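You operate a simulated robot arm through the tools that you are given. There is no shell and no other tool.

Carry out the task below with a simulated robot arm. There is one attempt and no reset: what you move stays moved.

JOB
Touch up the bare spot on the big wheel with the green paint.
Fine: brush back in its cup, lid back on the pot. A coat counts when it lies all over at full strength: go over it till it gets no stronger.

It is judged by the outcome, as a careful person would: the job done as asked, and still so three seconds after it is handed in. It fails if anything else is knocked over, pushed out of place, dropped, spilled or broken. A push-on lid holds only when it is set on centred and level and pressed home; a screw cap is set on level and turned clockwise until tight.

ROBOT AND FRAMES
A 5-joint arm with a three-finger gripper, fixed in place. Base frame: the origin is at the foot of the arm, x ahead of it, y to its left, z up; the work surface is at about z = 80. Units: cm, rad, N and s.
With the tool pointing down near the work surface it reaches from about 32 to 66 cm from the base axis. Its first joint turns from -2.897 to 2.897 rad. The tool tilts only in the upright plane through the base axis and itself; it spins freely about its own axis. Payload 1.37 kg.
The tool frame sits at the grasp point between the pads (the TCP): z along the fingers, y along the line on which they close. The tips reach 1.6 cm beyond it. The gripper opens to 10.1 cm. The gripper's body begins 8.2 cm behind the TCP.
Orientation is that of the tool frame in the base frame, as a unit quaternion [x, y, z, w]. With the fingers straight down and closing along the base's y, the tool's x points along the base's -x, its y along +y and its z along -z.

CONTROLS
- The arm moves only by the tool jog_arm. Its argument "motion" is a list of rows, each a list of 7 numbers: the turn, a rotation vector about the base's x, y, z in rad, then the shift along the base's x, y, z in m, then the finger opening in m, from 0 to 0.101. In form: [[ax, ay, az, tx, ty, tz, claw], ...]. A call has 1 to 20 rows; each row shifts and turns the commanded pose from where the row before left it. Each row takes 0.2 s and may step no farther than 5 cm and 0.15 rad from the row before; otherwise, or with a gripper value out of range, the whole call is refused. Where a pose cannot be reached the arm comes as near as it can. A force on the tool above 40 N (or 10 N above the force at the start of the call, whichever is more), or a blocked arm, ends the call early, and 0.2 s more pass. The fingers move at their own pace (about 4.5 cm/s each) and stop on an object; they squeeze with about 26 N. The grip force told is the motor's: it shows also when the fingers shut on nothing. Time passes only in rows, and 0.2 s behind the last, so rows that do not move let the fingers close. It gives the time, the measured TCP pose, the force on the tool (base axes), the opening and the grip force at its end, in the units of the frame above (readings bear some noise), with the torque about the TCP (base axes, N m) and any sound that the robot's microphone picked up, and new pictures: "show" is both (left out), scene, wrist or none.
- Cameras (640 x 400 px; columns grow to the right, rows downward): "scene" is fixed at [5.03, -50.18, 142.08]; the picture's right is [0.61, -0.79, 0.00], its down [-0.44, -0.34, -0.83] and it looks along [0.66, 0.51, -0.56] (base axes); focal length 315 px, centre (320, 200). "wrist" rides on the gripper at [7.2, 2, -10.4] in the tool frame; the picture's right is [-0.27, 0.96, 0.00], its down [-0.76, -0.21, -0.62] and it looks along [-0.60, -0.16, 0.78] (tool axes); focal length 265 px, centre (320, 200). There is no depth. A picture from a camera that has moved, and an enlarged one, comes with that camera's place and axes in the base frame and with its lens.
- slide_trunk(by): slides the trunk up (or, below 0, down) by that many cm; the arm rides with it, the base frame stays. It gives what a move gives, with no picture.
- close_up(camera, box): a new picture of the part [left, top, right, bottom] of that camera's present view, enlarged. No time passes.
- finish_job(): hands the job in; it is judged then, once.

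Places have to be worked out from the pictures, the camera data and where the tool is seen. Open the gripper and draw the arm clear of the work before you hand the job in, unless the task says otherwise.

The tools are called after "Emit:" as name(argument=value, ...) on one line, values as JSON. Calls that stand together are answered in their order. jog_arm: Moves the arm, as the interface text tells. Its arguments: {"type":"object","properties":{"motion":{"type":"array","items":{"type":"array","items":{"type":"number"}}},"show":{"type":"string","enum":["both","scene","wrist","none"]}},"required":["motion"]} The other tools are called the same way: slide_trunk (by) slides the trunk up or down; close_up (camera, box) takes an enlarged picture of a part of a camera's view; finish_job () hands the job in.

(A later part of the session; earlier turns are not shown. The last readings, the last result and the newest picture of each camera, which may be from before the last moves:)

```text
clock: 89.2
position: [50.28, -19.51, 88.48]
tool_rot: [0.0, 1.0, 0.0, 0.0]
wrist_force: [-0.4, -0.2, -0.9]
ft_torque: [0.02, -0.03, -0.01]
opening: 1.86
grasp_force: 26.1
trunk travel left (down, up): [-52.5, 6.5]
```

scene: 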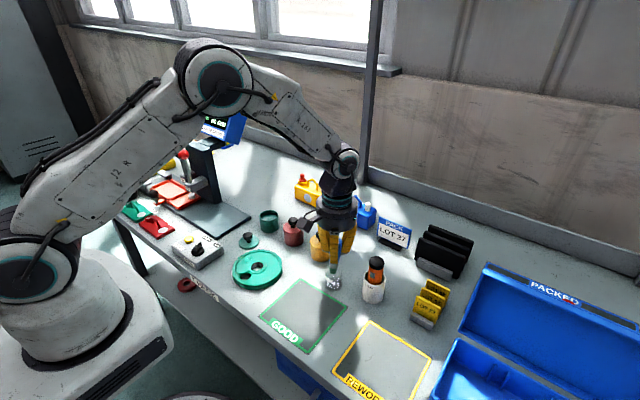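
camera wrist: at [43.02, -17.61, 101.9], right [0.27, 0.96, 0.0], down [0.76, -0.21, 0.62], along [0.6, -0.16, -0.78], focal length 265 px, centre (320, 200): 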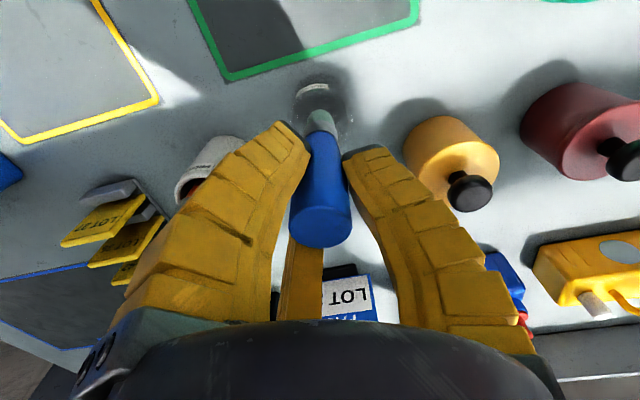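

Still free at z 88.5. I'll step down 1–2 mm at a time.

Emit:
jog_arm(motion=[[0, 0, 0, 0, 0, -0.002, 0.0], [0, 0, 0, 0, 0, 0, 0.0]], show="none")

Emit:
jog_arm(motion=[[0, 0, 0, 0, 0, -0.001, 0.0], [0, 0, 0, 0, 0, 0, 0.0]], show="none")

Emit:
jog_arm(motion=[[0, 0, 0, 0, 0, -0.001, 0.0], [0, 0, 0, 0, 0, 0, 0.0]], show="none")

```text
clock: 89.8
position: [50.2, -19.59, 88.34]
tool_rot: [0.0, 1.0, 0.0, 0.0]
wrist_force: [0.0, -0.1, 0.2]
ft_torque: [-0.03, 0.03, -0.01]
opening: 1.81
grasp_force: 25.8
trunk travel left (down, up): [-52.5, 6.5]
```

```text
clock: 90.4
position: [50.27, -19.53, 88.22]
tool_rot: [0.0, 1.0, 0.0, 0.0]
wrist_force: [-0.6, 0.1, -0.5]
ft_torque: [0.0, -0.01, -0.02]
opening: 1.85
grasp_force: 26.0
trunk travel left (down, up): [-52.5, 6.5]
```

```text
clock: 91.0
position: [50.24, -19.59, 88.09]
tool_rot: [0.0, 1.0, 0.0, 0.001]
wrist_force: [0.4, 0.2, -1.1]
ft_torque: [-0.01, 0.03, 0.02]
opening: 1.81
grasp_force: 25.9
trunk travel left (down, up): [-52.5, 6.5]
```

Still no contact; continuing.

Emit:
jog_arm(motion=[[0, 0, 0, 0, 0, -0.001, 0.0], [0, 0, 0, 0, 0, 0, 0.0]], show="none")

Emit:
jog_arm(motion=[[0, 0, 0, 0, 0, -0.001, 0.0], [0, 0, 0, 0, 0, 0, 0.0]], show="none")

Emit:
close_up(camera="scene", box=[300, 220, 380, 300])

```text
clock: 91.6
position: [50.24, -19.52, 88.03]
tool_rot: [0.0, 1.0, 0.0, 0.001]
wrist_force: [-0.1, 0.1, -0.2]
ft_torque: [0.01, 0.02, -0.01]
opening: 1.85
grasp_force: 26.0
trunk travel left (down, up): [-52.5, 6.5]
```

```text
clock: 92.2
position: [50.19, -19.68, 87.9]
tool_rot: [0.0, 1.0, 0.0, -0.001]
wrist_force: [0.3, 0.5, 0.3]
ft_torque: [0.0, 0.04, 0.02]
opening: 1.84
grasp_force: 26.3
trunk travel left (down, up): [-52.5, 6.5]
```

```text
5.00 times, centred on (340, 260) of scene
camera zoom: at [5.03, -50.18, 142.08], right [0.61, -0.79, 0.0], down [-0.44, -0.34, -0.83], along [0.66, 0.51, -0.56], focal length 1574 px, centre (220, -100)
```

zoom: 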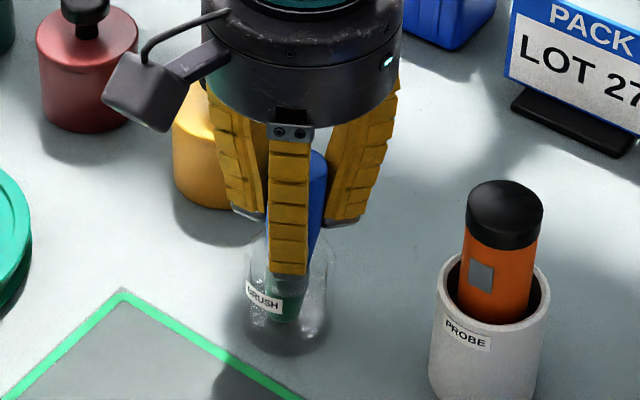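

The bristles are at their original resting level in the picture. One or two more small steps to feel the floor.

Emit:
jog_arm(motion=[[0, 0, 0, 0, 0, -0.001, 0.0], [0, 0, 0, 0, 0, 0, 0.0]], show="none")

Emit:
jog_arm(motion=[[0, 0, 0, 0, 0, -0.001, 0.0], [0, 0, 0, 0, 0, 0, 0.0]], show="none")

```text
clock: 92.8
position: [50.21, -19.64, 87.81]
tool_rot: [0.001, 1.0, 0.0, -0.001]
wrist_force: [0.4, 0.0, 0.2]
ft_torque: [0.01, -0.03, 0.01]
opening: 1.85
grasp_force: 26.1
trunk travel left (down, up): [-52.5, 6.5]
```

```text
clock: 93.4
position: [50.2, -19.62, 87.68]
tool_rot: [0.0, 1.0, 0.0, 0.0]
wrist_force: [-1.1, 0.5, 4.5]
ft_torque: [0.03, 0.05, -0.02]
opening: 1.97
grasp_force: 25.6
trunk travel left (down, up): [-52.5, 6.5]
```

Contact with the cup floor (4.5 N). I'll ease off slightly and open slowly so the brush stays standing.

Emit:
jog_arm(motion=[[0, 0, 0, 0, 0, 0.0007, 0.01], [0, 0, 0, 0, 0, 0, 0.018], [0, 0, 0, 0, 0, 0, 0.022], [0, 0, 0, 0, 0, 0, 0.026], [0, 0, 0, 0, 0, 0, 0.032], [0, 0, 0, 0, 0, 0, 0.04], [0, 0, 0, 0, 0, 0, 0.05], [0, 0, 0, 0, 0, 0, 0.06], [0, 0, 0, 0, 0, 0, 0.06]])

Emit:
close_up(camera="scene", box=[300, 220, 380, 300])

Emit:
close_up(camera="wrist", box=[220, 80, 420, 225])

```text
clock: 95.4
position: [50.17, -19.43, 87.78]
tool_rot: [0.001, 1.0, 0.0, 0.0]
wrist_force: [-0.3, -0.6, -0.8]
ft_torque: [-0.02, -0.02, -0.02]
opening: 6.33
grasp_force: 2.9
trunk travel left (down, up): [-52.5, 6.5]
camera wrist: at [43.03, -17.61, 98.15], right [0.27, 0.96, 0.0], down [0.76, -0.21, 0.62], along [0.6, -0.16, -0.78], focal length 265 px, centre (320, 200)
```

scene: 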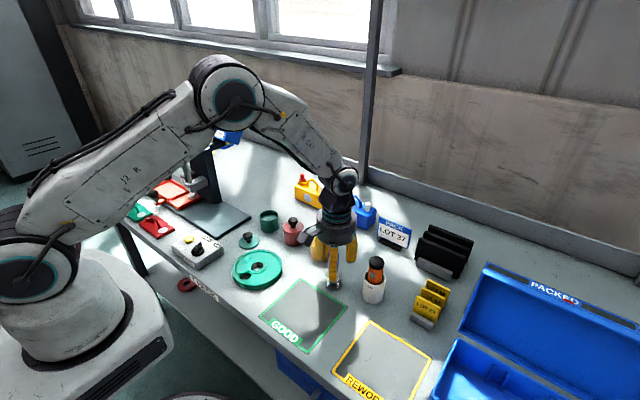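
wrist: 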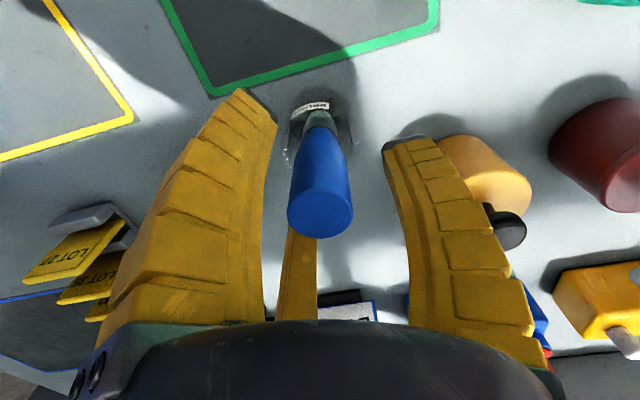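

```text
5.00 times, centred on (340, 260) of scene
camera zoom: at [5.03, -50.18, 142.08], right [0.61, -0.79, 0.0], down [-0.44, -0.34, -0.83], along [0.66, 0.51, -0.56], focal length 1574 px, centre (220, -100)
```

zoom: 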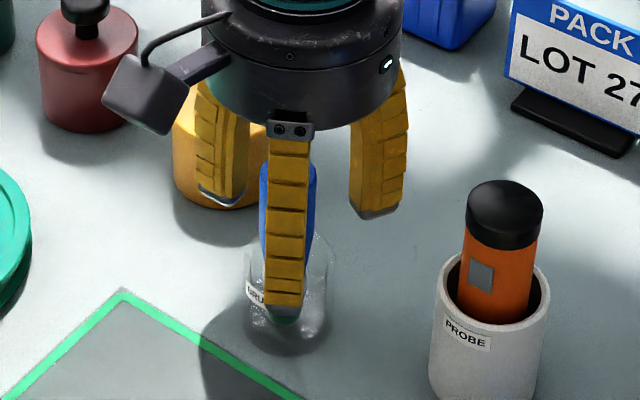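

```text
2.76 times, centred on (320, 152) of wrist
camera zoom: at [43.03, -17.61, 98.15], right [0.27, 0.96, 0.0], down [0.76, -0.21, 0.62], along [0.6, -0.16, -0.78], focal length 732 px, centre (320, 331)
```

zoom: 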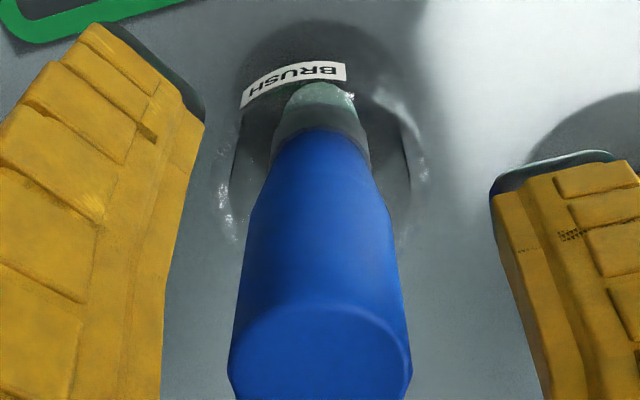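

The brush is standing in its cup. I'll rise straight up and clear, then go above the lid at (47.6, 9.3).

Emit:
jog_arm(motion=[[0, 0, 0, 0, 0, 0.01, 0.06], [0, 0, 0, 0, 0, 0.02, 0.06], [0, 0, 0, 0, 0, 0.03, 0.06], [0, 0, 0, 0, 0, 0.04, 0.06], [0, 0, 0, 0, 0, 0.03, 0.06], [0, 0, 0, -0.002, 0.02, 0, 0.06], [0, 0, 0, -0.003, 0.04, 0, 0.06], [0, 0, 0, -0.004, 0.04, 0, 0.06], [0, 0, 0, -0.004, 0.04, 0, 0.06], [0, 0, 0, -0.004, 0.04, 0, 0.06], [0, 0, 0, -0.004, 0.04, 0, 0.06], [0, 0, 0, -0.003, 0.04, 0, 0.06], [0, 0, 0, -0.002, 0.028, 0, 0.06], [0, 0, 0, 0, 0, -0.03, 0.06], [0, 0, 0, 0, 0, -0.04, 0.06], [0, 0, 0, 0, 0, -0.03, 0.06], [0, 0, 0, 0, 0, 0, 0.06]])

Emit:
close_up(camera="scene", box=[220, 190, 380, 300])

Emit:
close_up(camera="wrist", box=[240, 60, 400, 185])

```text
clock: 99.0
position: [47.57, 9.35, 90.77]
tool_rot: [0.0, 1.0, 0.0, 0.0]
wrist_force: [0.1, -0.1, -0.6]
ft_torque: [-0.02, -0.01, -0.01]
opening: 6.34
grasp_force: 2.4
trunk travel left (down, up): [-52.5, 6.5]
camera wrist: at [40.44, 11.26, 101.1], right [0.27, 0.96, 0.0], down [0.76, -0.21, 0.62], along [0.6, -0.16, -0.78], focal length 265 px, centre (320, 200)
```

scene: 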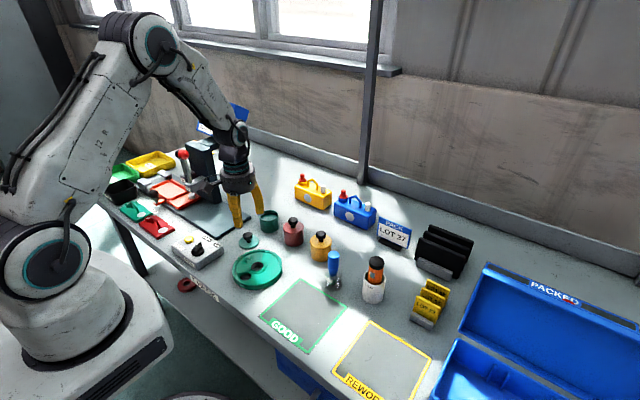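
wrist: 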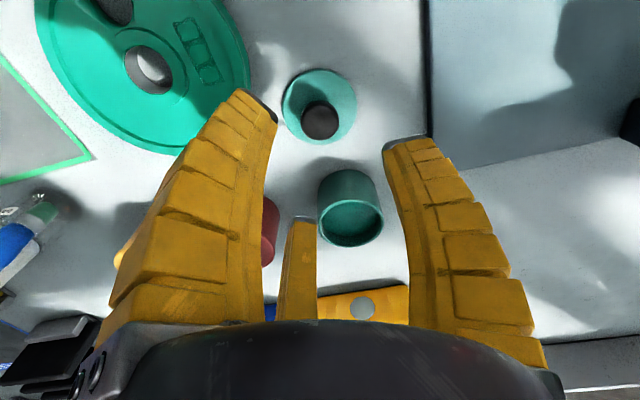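

```text
3.64 times, centred on (300, 245) of scene
camera zoom: at [5.03, -50.18, 142.08], right [0.61, -0.79, 0.0], down [-0.44, -0.34, -0.83], along [0.66, 0.51, -0.56], focal length 1145 px, centre (393, 36)
```

zoom: 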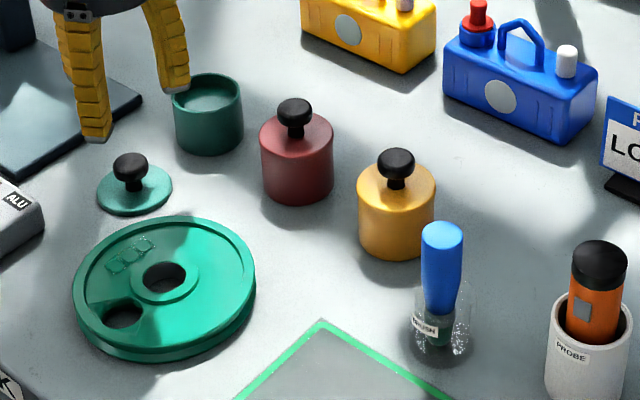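

```text
3.20 times, centred on (320, 122) of wrist
camera zoom: at [40.44, 11.26, 101.1], right [0.27, 0.96, 0.0], down [0.76, -0.21, 0.62], along [0.6, -0.16, -0.78], focal length 849 px, centre (320, 448)
```

zoom: 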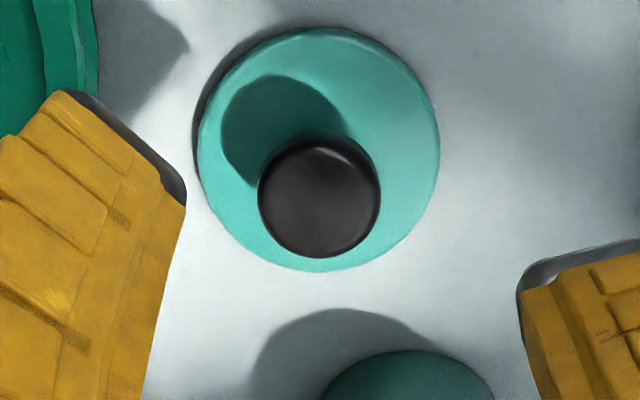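

The brush is back in its cup. In this view the patch shows faint rings, so I'll inspect it closely before putting the lid back on.

Emit:
close_up(camera="wrist", box=[160, 0, 240, 100])

Emit:
close_up(camera="scene", box=[240, 250, 270, 270])

```text
4.00 times, centred on (200, 50) of wrist
camera zoom: at [40.44, 11.26, 101.1], right [0.27, 0.96, 0.0], down [0.76, -0.21, 0.62], along [0.6, -0.16, -0.78], focal length 1062 px, centre (800, 800)
```

zoom: 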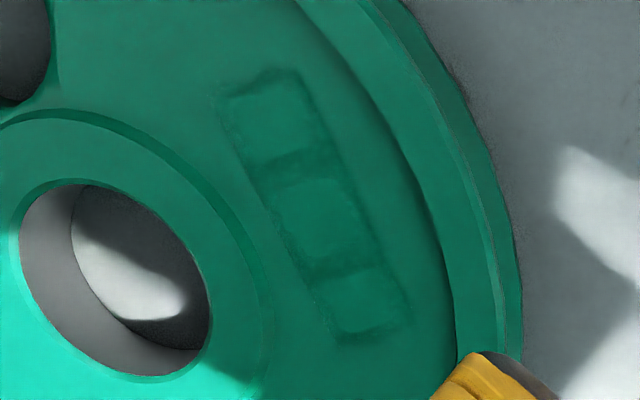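

```text
16.00 times, centred on (255, 260) of scene
camera zoom: at [5.03, -50.18, 142.08], right [0.61, -0.79, 0.0], down [-0.44, -0.34, -0.83], along [0.66, 0.51, -0.56], focal length 5038 px, centre (1360, -760)
```

zoom: 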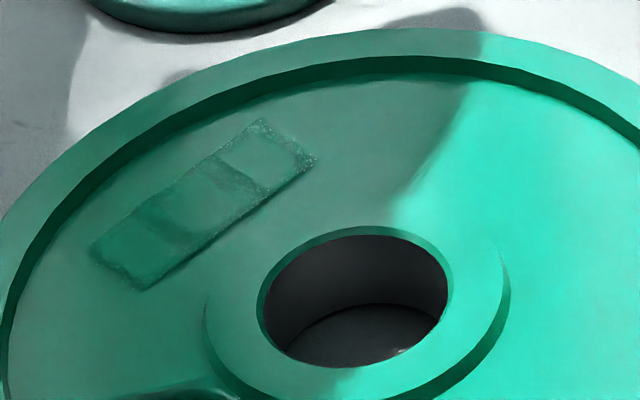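

No grey remains: the whole spot is green and unchanged by the last passes, so the coat is done. The knob is centred under the TCP at about (47.5, 9.4). I'll descend to z ≈ 82.4 and grip it.

Emit:
jog_arm(motion=[[0, 0, 0, -0.0005, 0.0005, -0.03, 0.06], [0, 0, 0, 0, 0, -0.03, 0.06], [0, 0, 0, 0, 0, -0.015, 0.06], [0, 0, 0, 0, 0, -0.008, 0.06], [0, 0, 0, 0, 0, 0, 0.045], [0, 0, 0, 0, 0, 0, 0.032], [0, 0, 0, 0, 0, 0, 0.02], [0, 0, 0, 0, 0, 0, 0.008], [0, 0, 0, 0, 0, 0, 0.0], [0, 0, 0, 0, 0, 0, 0.0]])

Emit:
close_up(camera="scene", box=[220, 200, 290, 255])

Emit:
close_up(camera="wrist", box=[240, 80, 400, 225])

```text
clock: 101.2
position: [47.61, 9.32, 82.49]
tool_rot: [0.0, 1.0, -0.001, 0.001]
wrist_force: [-1.0, -0.8, -0.8]
ft_torque: [-0.01, 0.01, 0.01]
opening: 2.37
grasp_force: 25.9
trunk travel left (down, up): [-52.5, 6.5]
camera wrist: at [40.4, 11.27, 92.87], right [0.27, 0.96, 0.0], down [0.76, -0.21, 0.62], along [0.6, -0.16, -0.78], focal length 265 px, centre (320, 200)
```

scene: 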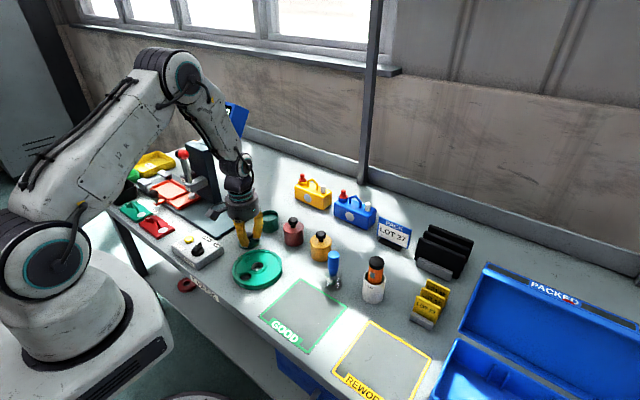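
wrist: 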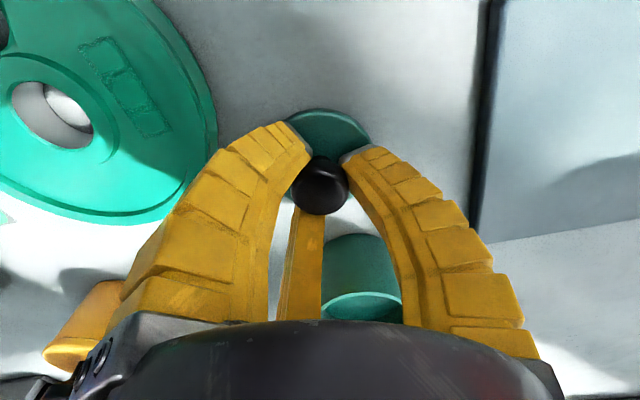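

```text
7.27 times, centred on (255, 228) of scene
camera zoom: at [5.03, -50.18, 142.08], right [0.61, -0.79, 0.0], down [-0.44, -0.34, -0.83], along [0.66, 0.51, -0.56], focal length 2290 px, centre (793, 0)
```

zoom: 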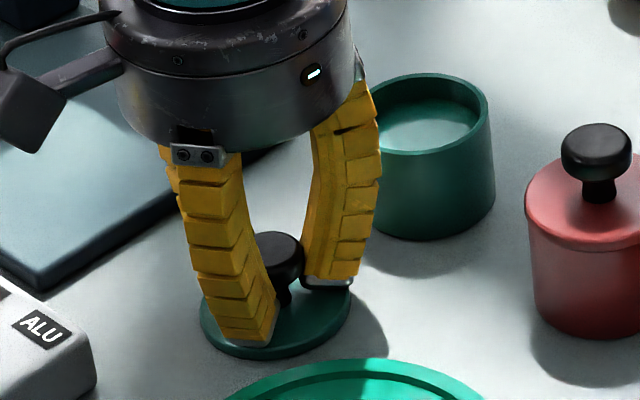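

```text
2.76 times, centred on (320, 152) of wrist
camera zoom: at [40.4, 11.27, 92.87], right [0.27, 0.96, 0.0], down [0.76, -0.21, 0.62], along [0.6, -0.16, -0.78], focal length 732 px, centre (320, 331)
```

zoom: 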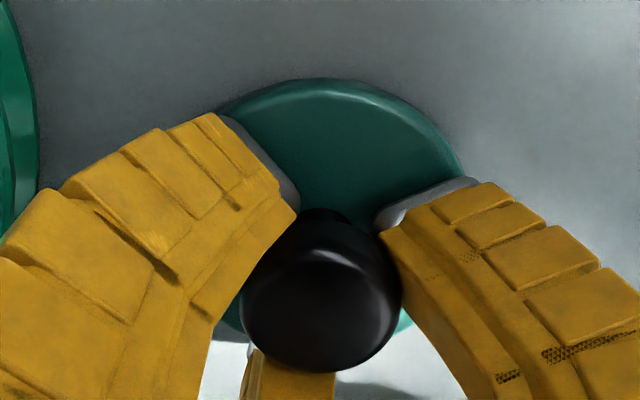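

The knob is held exactly as before (opening 2.37). I'll lift gently and carry it to above the pot at (56.43, 9.5).

Emit:
jog_arm(motion=[[0, 0, 0, 0, 0, 0.004, 0.0], [0, 0, 0, 0, 0, 0.008, 0.0], [0, 0, 0, 0, 0, 0.012, 0.0], [0, 0, 0, 0, 0, 0.015, 0.0], [0, 0, 0, 0, 0, 0.015, 0.0], [0, 0, 0, 0, 0, 0.015, 0.0], [0, 0, 0, 0, 0, 0.012, 0.0], [0, 0, 0, 0, 0, 0.007, 0.0], [0, 0, 0, 0.004, 0, 0, 0.0], [0, 0, 0, 0.008, 0, 0, 0.0], [0, 0, 0, 0.011, 0, 0, 0.0], [0, 0, 0, 0.011, 0, 0, 0.0], [0, 0, 0, 0.011, 0.0005, 0, 0.0], [0, 0, 0, 0.011, 0.0005, 0, 0.0], [0, 0, 0, 0.011, 0.0005, 0, 0.0], [0, 0, 0, 0.01, 0, 0, 0.0], [0, 0, 0, 0.007, 0, 0, 0.0], [0, 0, 0, 0.0045, 0, 0, 0.0], [0, 0, 0, 0, 0, 0, 0.0]])

Emit:
close_up(camera="scene", box=[230, 170, 310, 240])

Emit:
close_up(camera="wrist", box=[240, 60, 400, 205])

```text
clock: 105.2
position: [56.41, 9.44, 91.16]
tool_rot: [0.0, 1.0, 0.0, 0.0]
wrist_force: [-0.5, -0.3, -0.5]
ft_torque: [0.0, 0.01, -0.01]
opening: 2.42
grasp_force: 26.2
trunk travel left (down, up): [-52.5, 6.5]
camera wrist: at [49.3, 11.38, 101.62], right [0.27, 0.96, 0.0], down [0.76, -0.21, 0.62], along [0.6, -0.16, -0.78], focal length 265 px, centre (320, 200)
```

scene: 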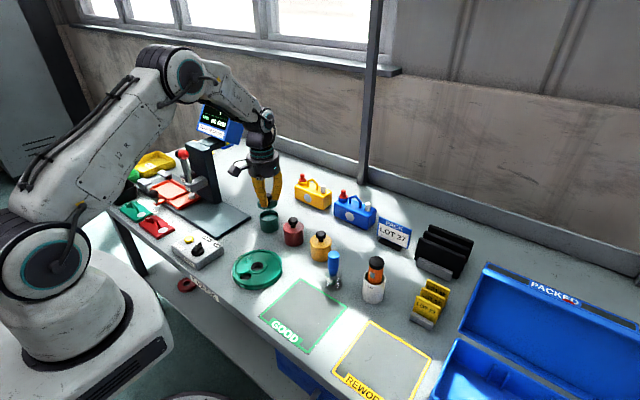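
wrist: 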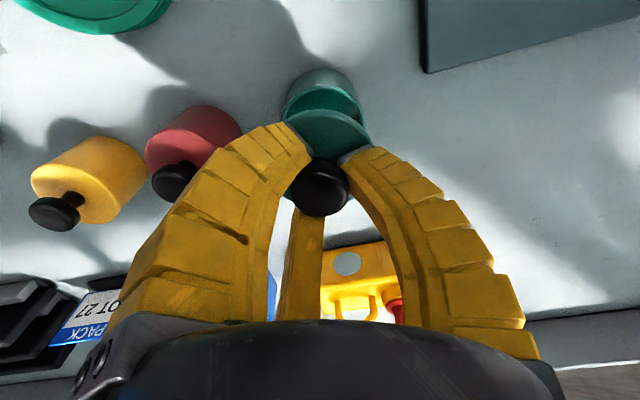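

```text
5.71 times, centred on (270, 205) of scene
camera zoom: at [5.03, -50.18, 142.08], right [0.61, -0.79, 0.0], down [-0.44, -0.34, -0.83], along [0.66, 0.51, -0.56], focal length 1799 px, centre (606, 171)
```

zoom: 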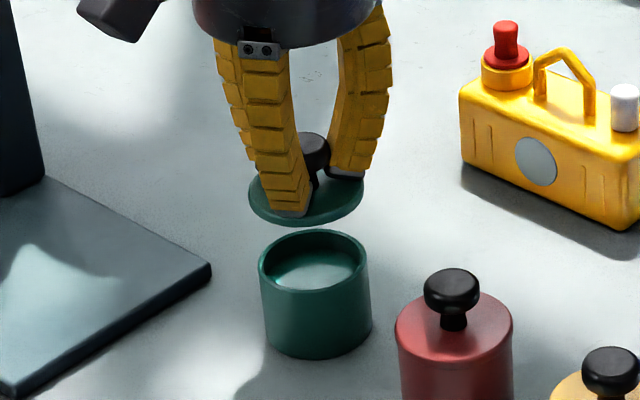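

```text
2.76 times, centred on (320, 132) of wrist
camera zoom: at [49.3, 11.38, 101.62], right [0.27, 0.96, 0.0], down [0.76, -0.21, 0.62], along [0.6, -0.16, -0.78], focal length 732 px, centre (320, 386)
```

zoom: 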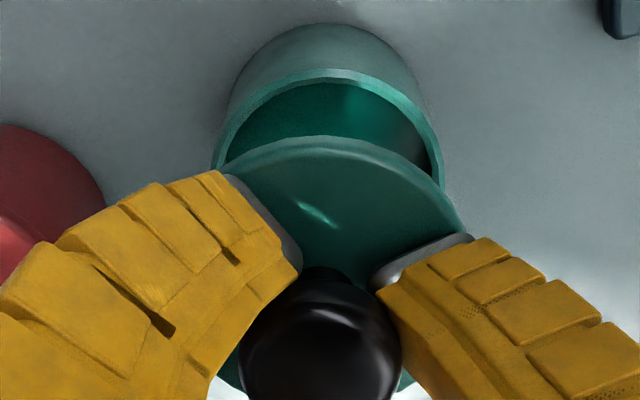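

In the scene view the lid lines up laterally with the rim to within about 0.05 cm. I'll lower to just above the rim and check again from both cameras.

Emit:
jog_arm(motion=[[0, 0, 0, 0, 0.0003, -0.006, 0.0], [0, 0, 0, 0, 0, -0.01, 0.0], [0, 0, 0, 0, 0, -0.009, 0.0], [0, 0, 0, 0, 0, -0.006, 0.0], [0, 0, 0, 0, 0, -0.002, 0.0], [0, 0, 0, 0, 0, 0, 0.0]])

Emit:
close_up(camera="scene", box=[240, 190, 300, 240])

Emit:
close_up(camera="wrist", box=[240, 60, 400, 205])

```text
clock: 106.6
position: [56.35, 9.36, 88.01]
tool_rot: [0.0, 1.0, 0.0, 0.0]
wrist_force: [0.3, -0.3, 0.2]
ft_torque: [-0.01, 0.02, 0.01]
opening: 2.41
grasp_force: 25.5
trunk travel left (down, up): [-52.5, 6.5]
camera wrist: at [49.21, 11.4, 98.32], right [0.27, 0.96, 0.0], down [0.76, -0.21, 0.62], along [0.6, -0.16, -0.78], focal length 265 px, centre (320, 200)
```

scene: 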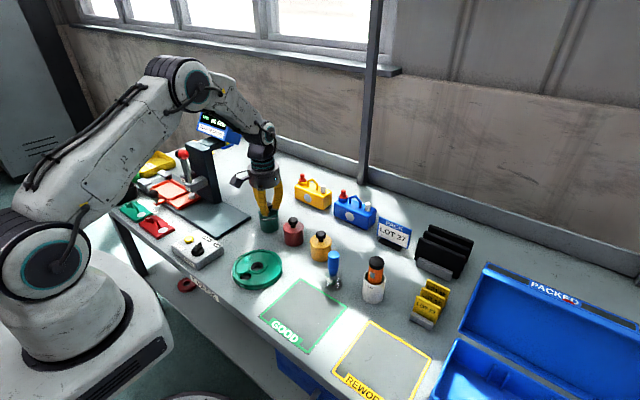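
wrist: 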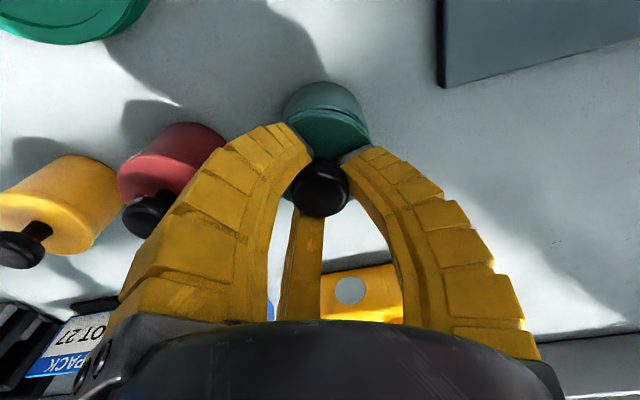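

```text
8.00 times, centred on (270, 215) of scene
camera zoom: at [5.03, -50.18, 142.08], right [0.61, -0.79, 0.0], down [-0.44, -0.34, -0.83], along [0.66, 0.51, -0.56], focal length 2519 px, centre (720, 80)
```

zoom: 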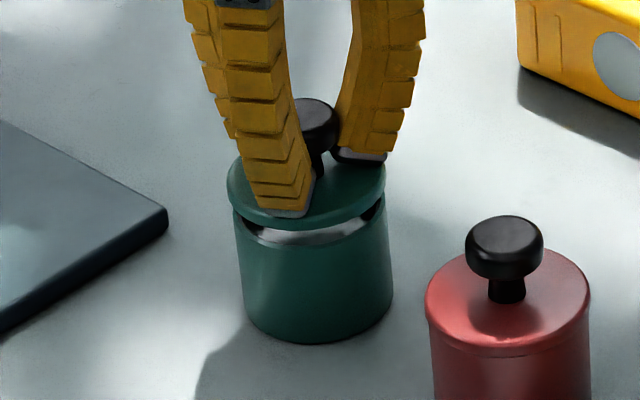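

```text
2.76 times, centred on (320, 132) of wrist
camera zoom: at [49.21, 11.4, 98.32], right [0.27, 0.96, 0.0], down [0.76, -0.21, 0.62], along [0.6, -0.16, -0.78], focal length 732 px, centre (320, 386)
```

zoom: 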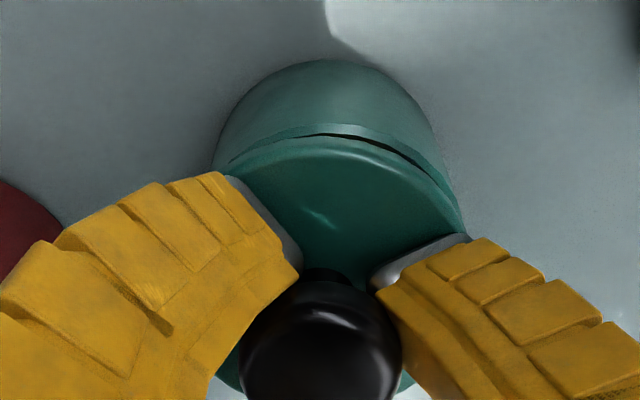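

The gap pattern suggests the lid sits about 0.1 cm toward -x of the pot. I'll correct by +0.08 in x and lower in small steps to contact.

Emit:
jog_arm(motion=[[0, 0, 0, 0.0008, 0, -0.002, 0.0], [0, 0, 0, 0, 0, -0.002, 0.0], [0, 0, 0, 0, 0, 0, 0.0]], show="none")

Emit:
close_up(camera="scene", box=[250, 200, 290, 235])

Emit:
close_up(camera="wrist", box=[260, 70, 380, 170])

```text
clock: 107.4
position: [56.51, 9.41, 87.66]
tool_rot: [0.0, 1.0, 0.0, 0.0]
wrist_force: [0.1, -0.1, -0.3]
ft_torque: [-0.03, 0.01, -0.02]
opening: 2.42
grasp_force: 26.2
trunk travel left (down, up): [-52.5, 6.5]
```

```text
11.43 times, centred on (270, 218) of scene
camera zoom: at [5.03, -50.18, 142.08], right [0.61, -0.79, 0.0], down [-0.44, -0.34, -0.83], along [0.66, 0.51, -0.56], focal length 3598 px, centre (891, 0)
```

zoom: 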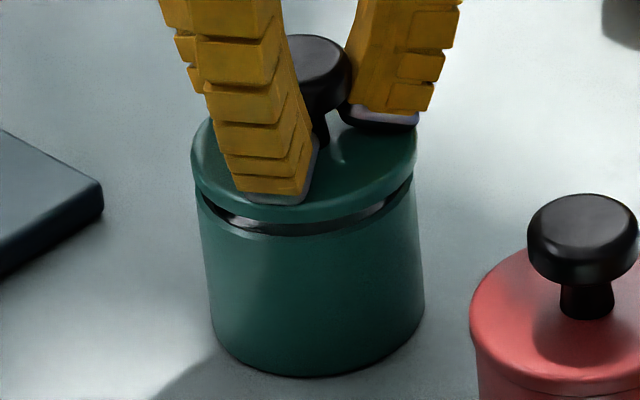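

```text
4.00 times, centred on (320, 120) of wrist
camera zoom: at [49.31, 11.4, 97.97], right [0.27, 0.96, 0.0], down [0.76, -0.21, 0.62], along [0.6, -0.16, -0.78], focal length 1062 px, centre (320, 520)
```

zoom: 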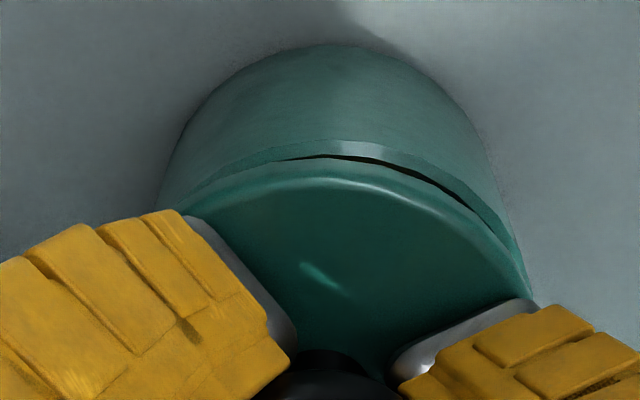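

Alignment is within about 0.05 cm and the lid looks level. I'll continue down in 1 mm steps.

Emit:
jog_arm(motion=[[0, 0, 0, 0, 0, -0.001, 0.0], [0, 0, 0, 0, 0, -0.001, 0.0], [0, 0, 0, 0, 0, 0, 0.0]], show="none")

Emit:
jog_arm(motion=[[0, 0, 0, 0, 0, -0.001, 0.0], [0, 0, 0, 0, 0, -0.001, 0.0], [0, 0, 0, 0, 0, 0, 0.0]], show="none")

Emit:
close_up(camera="scene", box=[250, 200, 290, 235])

Emit:
close_up(camera="wrist", box=[260, 70, 380, 170])

```text
clock: 108.2
position: [56.44, 9.4, 87.29]
tool_rot: [0.001, 1.0, 0.0, 0.0]
wrist_force: [-0.1, 0.4, 0.5]
ft_torque: [0.04, -0.02, -0.01]
opening: 2.44
grasp_force: 26.1
trunk travel left (down, up): [-52.5, 6.5]
```

```text
clock: 109.0
position: [56.66, 9.44, 87.12]
tool_rot: [0.0, 1.0, 0.0, 0.0]
wrist_force: [0.8, -0.1, -1.4]
ft_torque: [-0.01, 0.01, 0.02]
opening: 2.43
grasp_force: 26.0
trunk travel left (down, up): [-52.5, 6.5]
```

```text
11.43 times, centred on (270, 218) of scene
camera zoom: at [5.03, -50.18, 142.08], right [0.61, -0.79, 0.0], down [-0.44, -0.34, -0.83], along [0.66, 0.51, -0.56], focal length 3598 px, centre (891, 0)
```

zoom: 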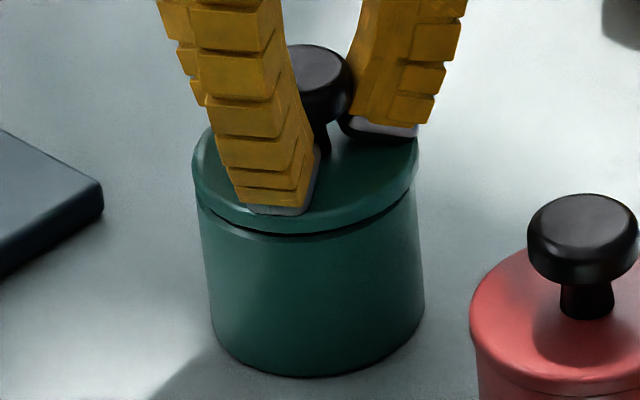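

```text
4.00 times, centred on (320, 120) of wrist
camera zoom: at [49.34, 11.43, 97.54], right [0.27, 0.96, 0.0], down [0.76, -0.21, 0.62], along [0.6, -0.16, -0.78], focal length 1062 px, centre (320, 520)
```

zoom: 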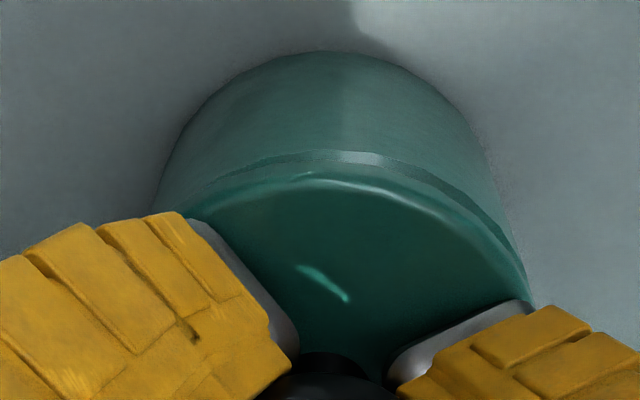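

The lid is almost touching the rim. I'll keep stepping down to contact and then press.

Emit:
jog_arm(motion=[[0, 0, 0, 0, 0, -0.001, 0.0], [0, 0, 0, 0, 0, -0.001, 0.0], [0, 0, 0, 0, 0, 0, 0.0]], show="none")

Emit:
jog_arm(motion=[[0, 0, 0, 0, 0, -0.001, 0.0], [0, 0, 0, 0, 0, -0.001, 0.0], [0, 0, 0, 0, 0, 0, 0.0]], show="none")

Emit:
close_up(camera="scene", box=[250, 200, 290, 235])

Emit:
close_up(camera="wrist", box=[260, 70, 380, 170])

```text
clock: 109.8
position: [56.42, 9.47, 86.98]
tool_rot: [0.0, 1.0, 0.0, -0.001]
wrist_force: [0.6, 0.1, -1.1]
ft_torque: [0.01, 0.02, -0.01]
opening: 2.44
grasp_force: 25.9
trunk travel left (down, up): [-52.5, 6.5]
```

```text
clock: 110.6
position: [56.6, 9.55, 86.8]
tool_rot: [0.0, 1.0, 0.0, 0.0]
wrist_force: [0.2, 0.8, -0.5]
ft_torque: [0.0, 0.0, -0.02]
opening: 2.43
grasp_force: 26.1
trunk travel left (down, up): [-52.5, 6.5]
```

```text
11.43 times, centred on (270, 218) of scene
camera zoom: at [5.03, -50.18, 142.08], right [0.61, -0.79, 0.0], down [-0.44, -0.34, -0.83], along [0.66, 0.51, -0.56], focal length 3598 px, centre (891, 0)
```

zoom: 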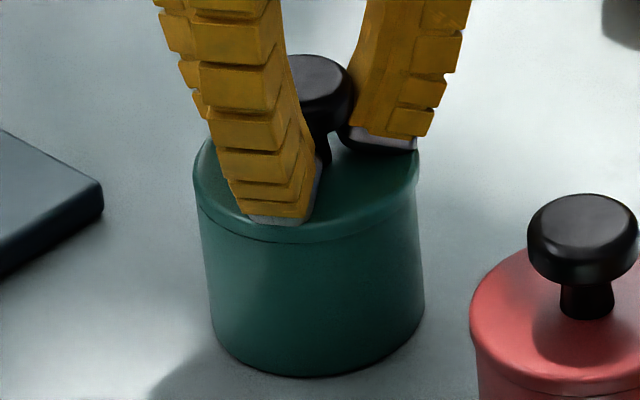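

```text
4.00 times, centred on (320, 120) of wrist
camera zoom: at [49.35, 11.43, 97.15], right [0.27, 0.96, 0.0], down [0.76, -0.21, 0.62], along [0.6, -0.16, -0.78], focal length 1062 px, centre (320, 520)
```

zoom: 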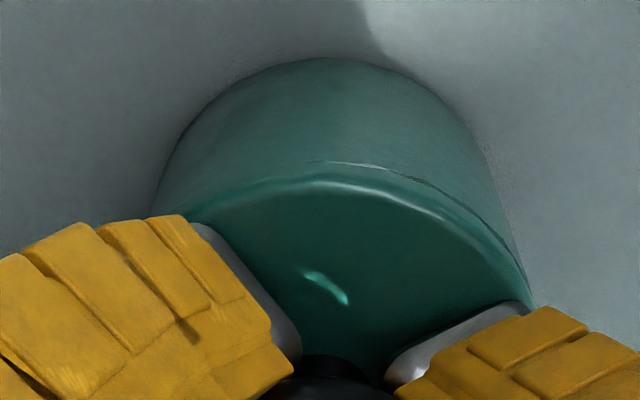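

The lid has nested centred on the pot, with its seam closed like the red pot's. Now I'll press down in small steps, listening for the snap.

Emit:
jog_arm(motion=[[0, 0, 0, 0, 0, -0.001, 0.0], [0, 0, 0, 0, 0, -0.001, 0.0], [0, 0, 0, 0, 0, 0, 0.0]], show="none")

Emit:
jog_arm(motion=[[0, 0, 0, 0, 0, -0.001, 0.0], [0, 0, 0, 0, 0, 0, 0.0]], show="none")

Emit:
jog_arm(motion=[[0, 0, 0, 0, 0, -0.001, 0.0], [0, 0, 0, 0, 0, 0, 0.0]], show="none")

Emit:
close_up(camera="scene", box=[250, 200, 290, 235])

```text
clock: 111.4
position: [56.43, 9.55, 86.56]
tool_rot: [-0.001, 1.0, 0.0, 0.0]
wrist_force: [-0.5, 0.2, 0.9]
ft_torque: [-0.01, 0.03, 0.0]
opening: 2.33
grasp_force: 26.4
trunk travel left (down, up): [-52.5, 6.5]
```

```text
clock: 112.0
position: [56.41, 9.57, 86.55]
tool_rot: [0.001, 1.0, -0.001, -0.001]
wrist_force: [1.2, 0.7, -0.5]
ft_torque: [0.01, 0.0, -0.02]
opening: 2.31
grasp_force: 25.4
trunk travel left (down, up): [-52.5, 6.5]
```

```text
clock: 112.6
position: [56.51, 9.49, 86.44]
tool_rot: [0.0, 1.0, 0.0, 0.0]
wrist_force: [-1.0, 0.0, 2.5]
ft_torque: [-0.06, -0.08, 0.01]
opening: 2.29
grasp_force: 26.1
trunk travel left (down, up): [-52.5, 6.5]
```

```text
11.43 times, centred on (270, 218) of scene
camera zoom: at [5.03, -50.18, 142.08], right [0.61, -0.79, 0.0], down [-0.44, -0.34, -0.83], along [0.66, 0.51, -0.56], focal length 3598 px, centre (891, 0)
```

zoom: 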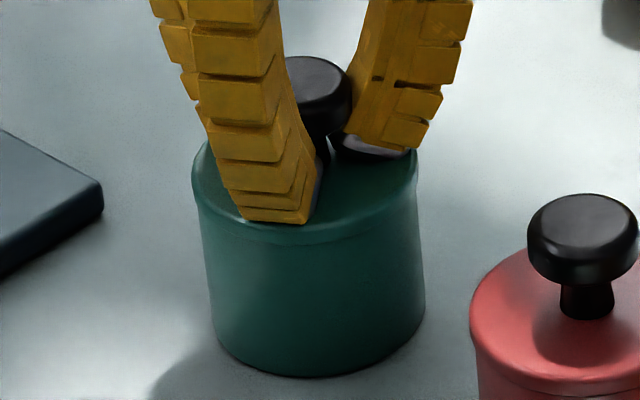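

Contact is building as the tips reach the lid top. I'll keep pressing down.

Emit:
jog_arm(motion=[[0, 0, 0, 0, 0, -0.001, 0.0], [0, 0, 0, 0, 0, 0, 0.0]], show="none")

Emit:
jog_arm(motion=[[0, 0, 0, 0, 0, -0.001, 0.0], [0, 0, 0, 0, 0, 0, 0.0]], show="none")

Emit:
jog_arm(motion=[[0, 0, 0, 0, 0, -0.001, 0.0], [0, 0, 0, 0, 0, 0, 0.0]], show="none")

Emit:
close_up(camera="scene", box=[250, 200, 290, 235])

```text
clock: 113.2
position: [56.56, 9.48, 86.41]
tool_rot: [0.001, 1.0, 0.0, 0.0]
wrist_force: [-1.6, 1.1, 9.5]
ft_torque: [-0.12, -0.12, -0.01]
opening: 2.3
grasp_force: 26.3
trunk travel left (down, up): [-52.5, 6.5]
```

```text
clock: 113.8
position: [56.41, 9.52, 86.34]
tool_rot: [0.0, 1.0, 0.0, 0.002]
wrist_force: [-0.7, 1.0, 16.3]
ft_torque: [-0.1, 0.0, -0.02]
opening: 2.27
grasp_force: 26.3
trunk travel left (down, up): [-52.5, 6.5]
```

```text
clock: 114.4
position: [56.52, 9.6, 86.35]
tool_rot: [0.001, 1.0, 0.0, 0.002]
wrist_force: [0.5, 0.9, 23.7]
ft_torque: [-0.05, 0.04, 0.01]
opening: 2.24
grasp_force: 26.1
trunk travel left (down, up): [-52.5, 6.5]
```

```text
11.43 times, centred on (270, 218) of scene
camera zoom: at [5.03, -50.18, 142.08], right [0.61, -0.79, 0.0], down [-0.44, -0.34, -0.83], along [0.66, 0.51, -0.56], focal length 3598 px, centre (891, 0)
```

zoom: 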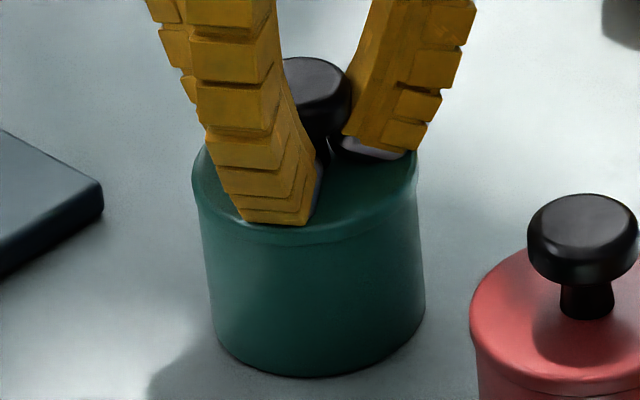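

24 N and rising, no snap yet. I'll press a little harder, staying under 40 N.

Emit:
jog_arm(motion=[[0, 0, 0, 0, 0, -0.001, 0.0], [0, 0, 0, 0, 0, 0, 0.0]], show="none")

Emit:
jog_arm(motion=[[0, 0, 0, 0, 0, -0.001, 0.0], [0, 0, 0, 0, 0, 0, 0.0]], show="none")

Emit:
close_up(camera="scene", box=[250, 200, 290, 235])

```text
clock: 115.0
position: [56.43, 9.46, 86.31]
tool_rot: [0.0, 1.0, 0.001, 0.002]
wrist_force: [0.5, 1.0, 29.8]
ft_torque: [0.02, 0.06, 0.04]
opening: 2.27
grasp_force: 26.4
trunk travel left (down, up): [-52.5, 6.5]
```

```text
clock: 115.6
position: [56.47, 9.59, 86.32]
tool_rot: [0.0, 1.0, 0.001, 0.004]
wrist_force: [0.6, 2.0, 32.9]
ft_torque: [-0.03, 0.06, 0.03]
opening: 2.27
grasp_force: 25.6
trunk travel left (down, up): [-52.5, 6.5]
```

```text
11.43 times, centred on (270, 218) of scene
camera zoom: at [5.03, -50.18, 142.08], right [0.61, -0.79, 0.0], down [-0.44, -0.34, -0.83], along [0.66, 0.51, -0.56], focal length 3598 px, centre (891, 0)
```

zoom: 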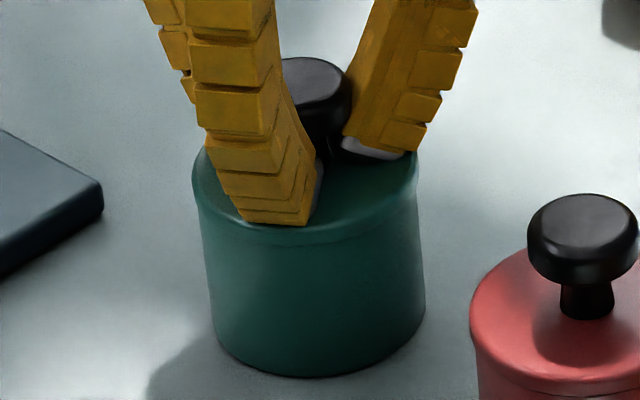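

No snap was heard, though the seam and knob match the original seated picture. I'll ease off, open, and inspect the lid unobstructed.

Emit:
jog_arm(motion=[[0, 0, 0, 0, 0, 0.003, 0.0], [0, 0, 0, 0, 0, 0.002, 0.01], [0, 0, 0, 0, 0, 0, 0.02], [0, 0, 0, 0, 0, 0, 0.03], [0, 0, 0, 0, 0, 0, 0.045], [0, 0, 0, 0, 0, 0, 0.06], [0, 0, 0, 0, 0, 0.01, 0.06], [0, 0, 0, 0, 0, 0.02, 0.06], [0, 0, 0, 0, 0, 0.02, 0.06], [0, 0, 0, 0, 0, 0, 0.06]])

Emit:
close_up(camera="scene", box=[250, 196, 314, 236])

Emit:
close_up(camera="wrist", box=[240, 60, 400, 185])

```text
clock: 117.8
position: [56.54, 9.48, 91.33]
tool_rot: [0.0, 1.0, -0.001, 0.0]
wrist_force: [0.3, -0.4, 0.6]
ft_torque: [0.02, 0.01, 0.02]
opening: 6.35
grasp_force: 2.6
trunk travel left (down, up): [-52.5, 6.5]
heard: snap
camera wrist: at [49.34, 11.42, 101.73], right [0.27, 0.96, 0.0], down [0.76, -0.21, 0.62], along [0.6, -0.16, -0.78], focal length 265 px, centre (320, 200)
```

scene: 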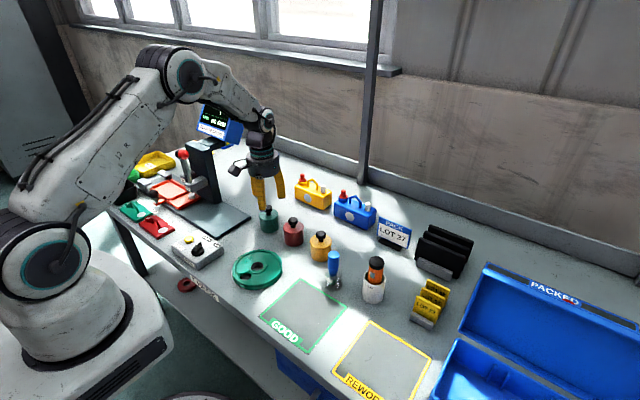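
wrist: 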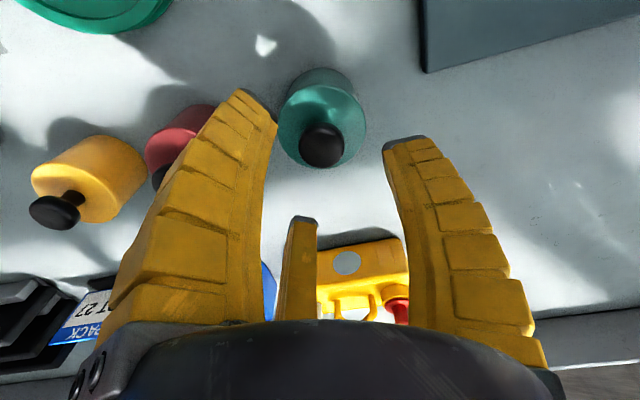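

```text
10.00 times, centred on (282, 216) of scene
camera zoom: at [5.03, -50.18, 142.08], right [0.61, -0.79, 0.0], down [-0.44, -0.34, -0.83], along [0.66, 0.51, -0.56], focal length 3149 px, centre (700, 40)
```

zoom: 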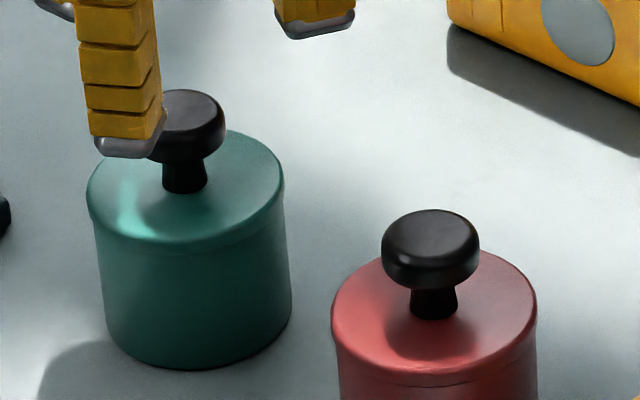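

```text
3.20 times, centred on (320, 122) of wrist
camera zoom: at [49.34, 11.42, 101.73], right [0.27, 0.96, 0.0], down [0.76, -0.21, 0.62], along [0.6, -0.16, -0.78], focal length 849 px, centre (320, 448)
```

zoom: 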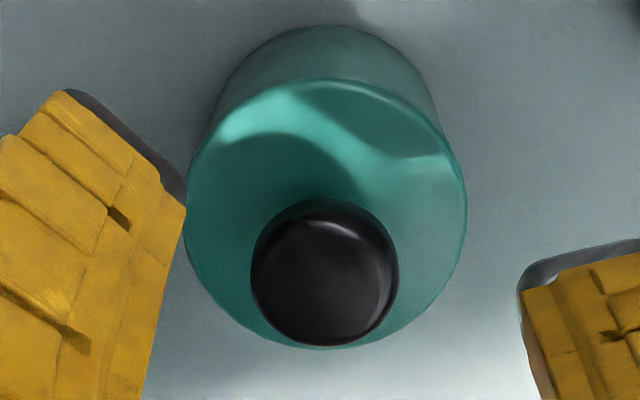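

A snap was heard during the release, which could mean the lid popped in or out. I'll zoom in on the seam to judge its state.

Emit:
close_up(camera="scene", box=[254, 202, 286, 236])

Emit:
close_up(camera="scene", box=[278, 214, 310, 250])

Emit:
close_up(camera="wrist", box=[270, 60, 375, 175])

```text
11.76 times, centred on (270, 219) of scene
camera zoom: at [5.03, -50.18, 142.08], right [0.61, -0.79, 0.0], down [-0.44, -0.34, -0.83], along [0.66, 0.51, -0.56], focal length 3704 px, centre (908, -24)
```

zoom: 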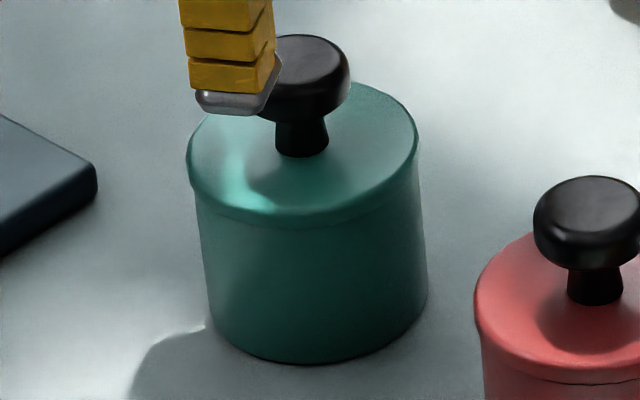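

```text
11.11 times, centred on (294, 232) of scene
camera zoom: at [5.03, -50.18, 142.08], right [0.61, -0.79, 0.0], down [-0.44, -0.34, -0.83], along [0.66, 0.51, -0.56], focal length 3499 px, centre (609, -156)
```

zoom: 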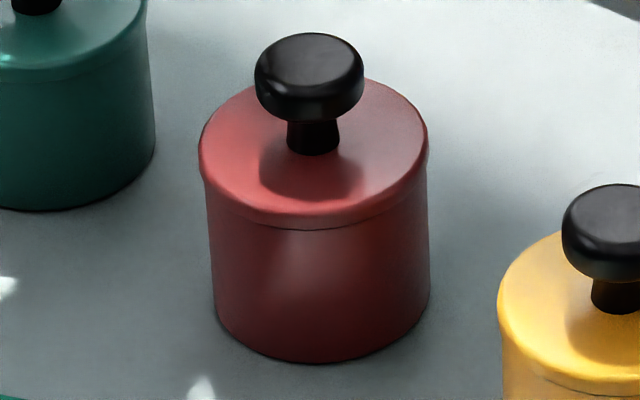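

```text
3.48 times, centred on (322, 118) of wrist
camera zoom: at [49.34, 11.42, 101.73], right [0.27, 0.96, 0.0], down [0.76, -0.21, 0.62], along [0.6, -0.16, -0.78], focal length 923 px, centre (311, 487)
```

zoom: 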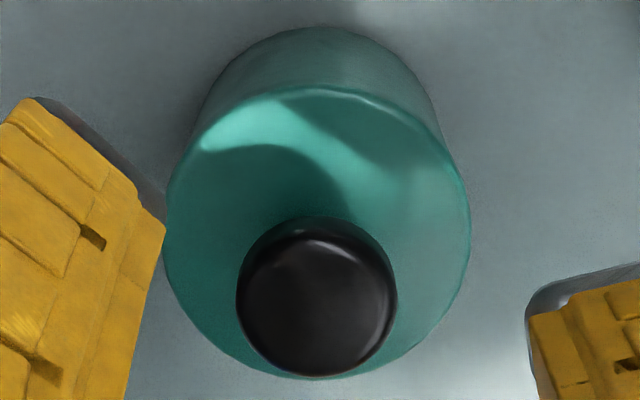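

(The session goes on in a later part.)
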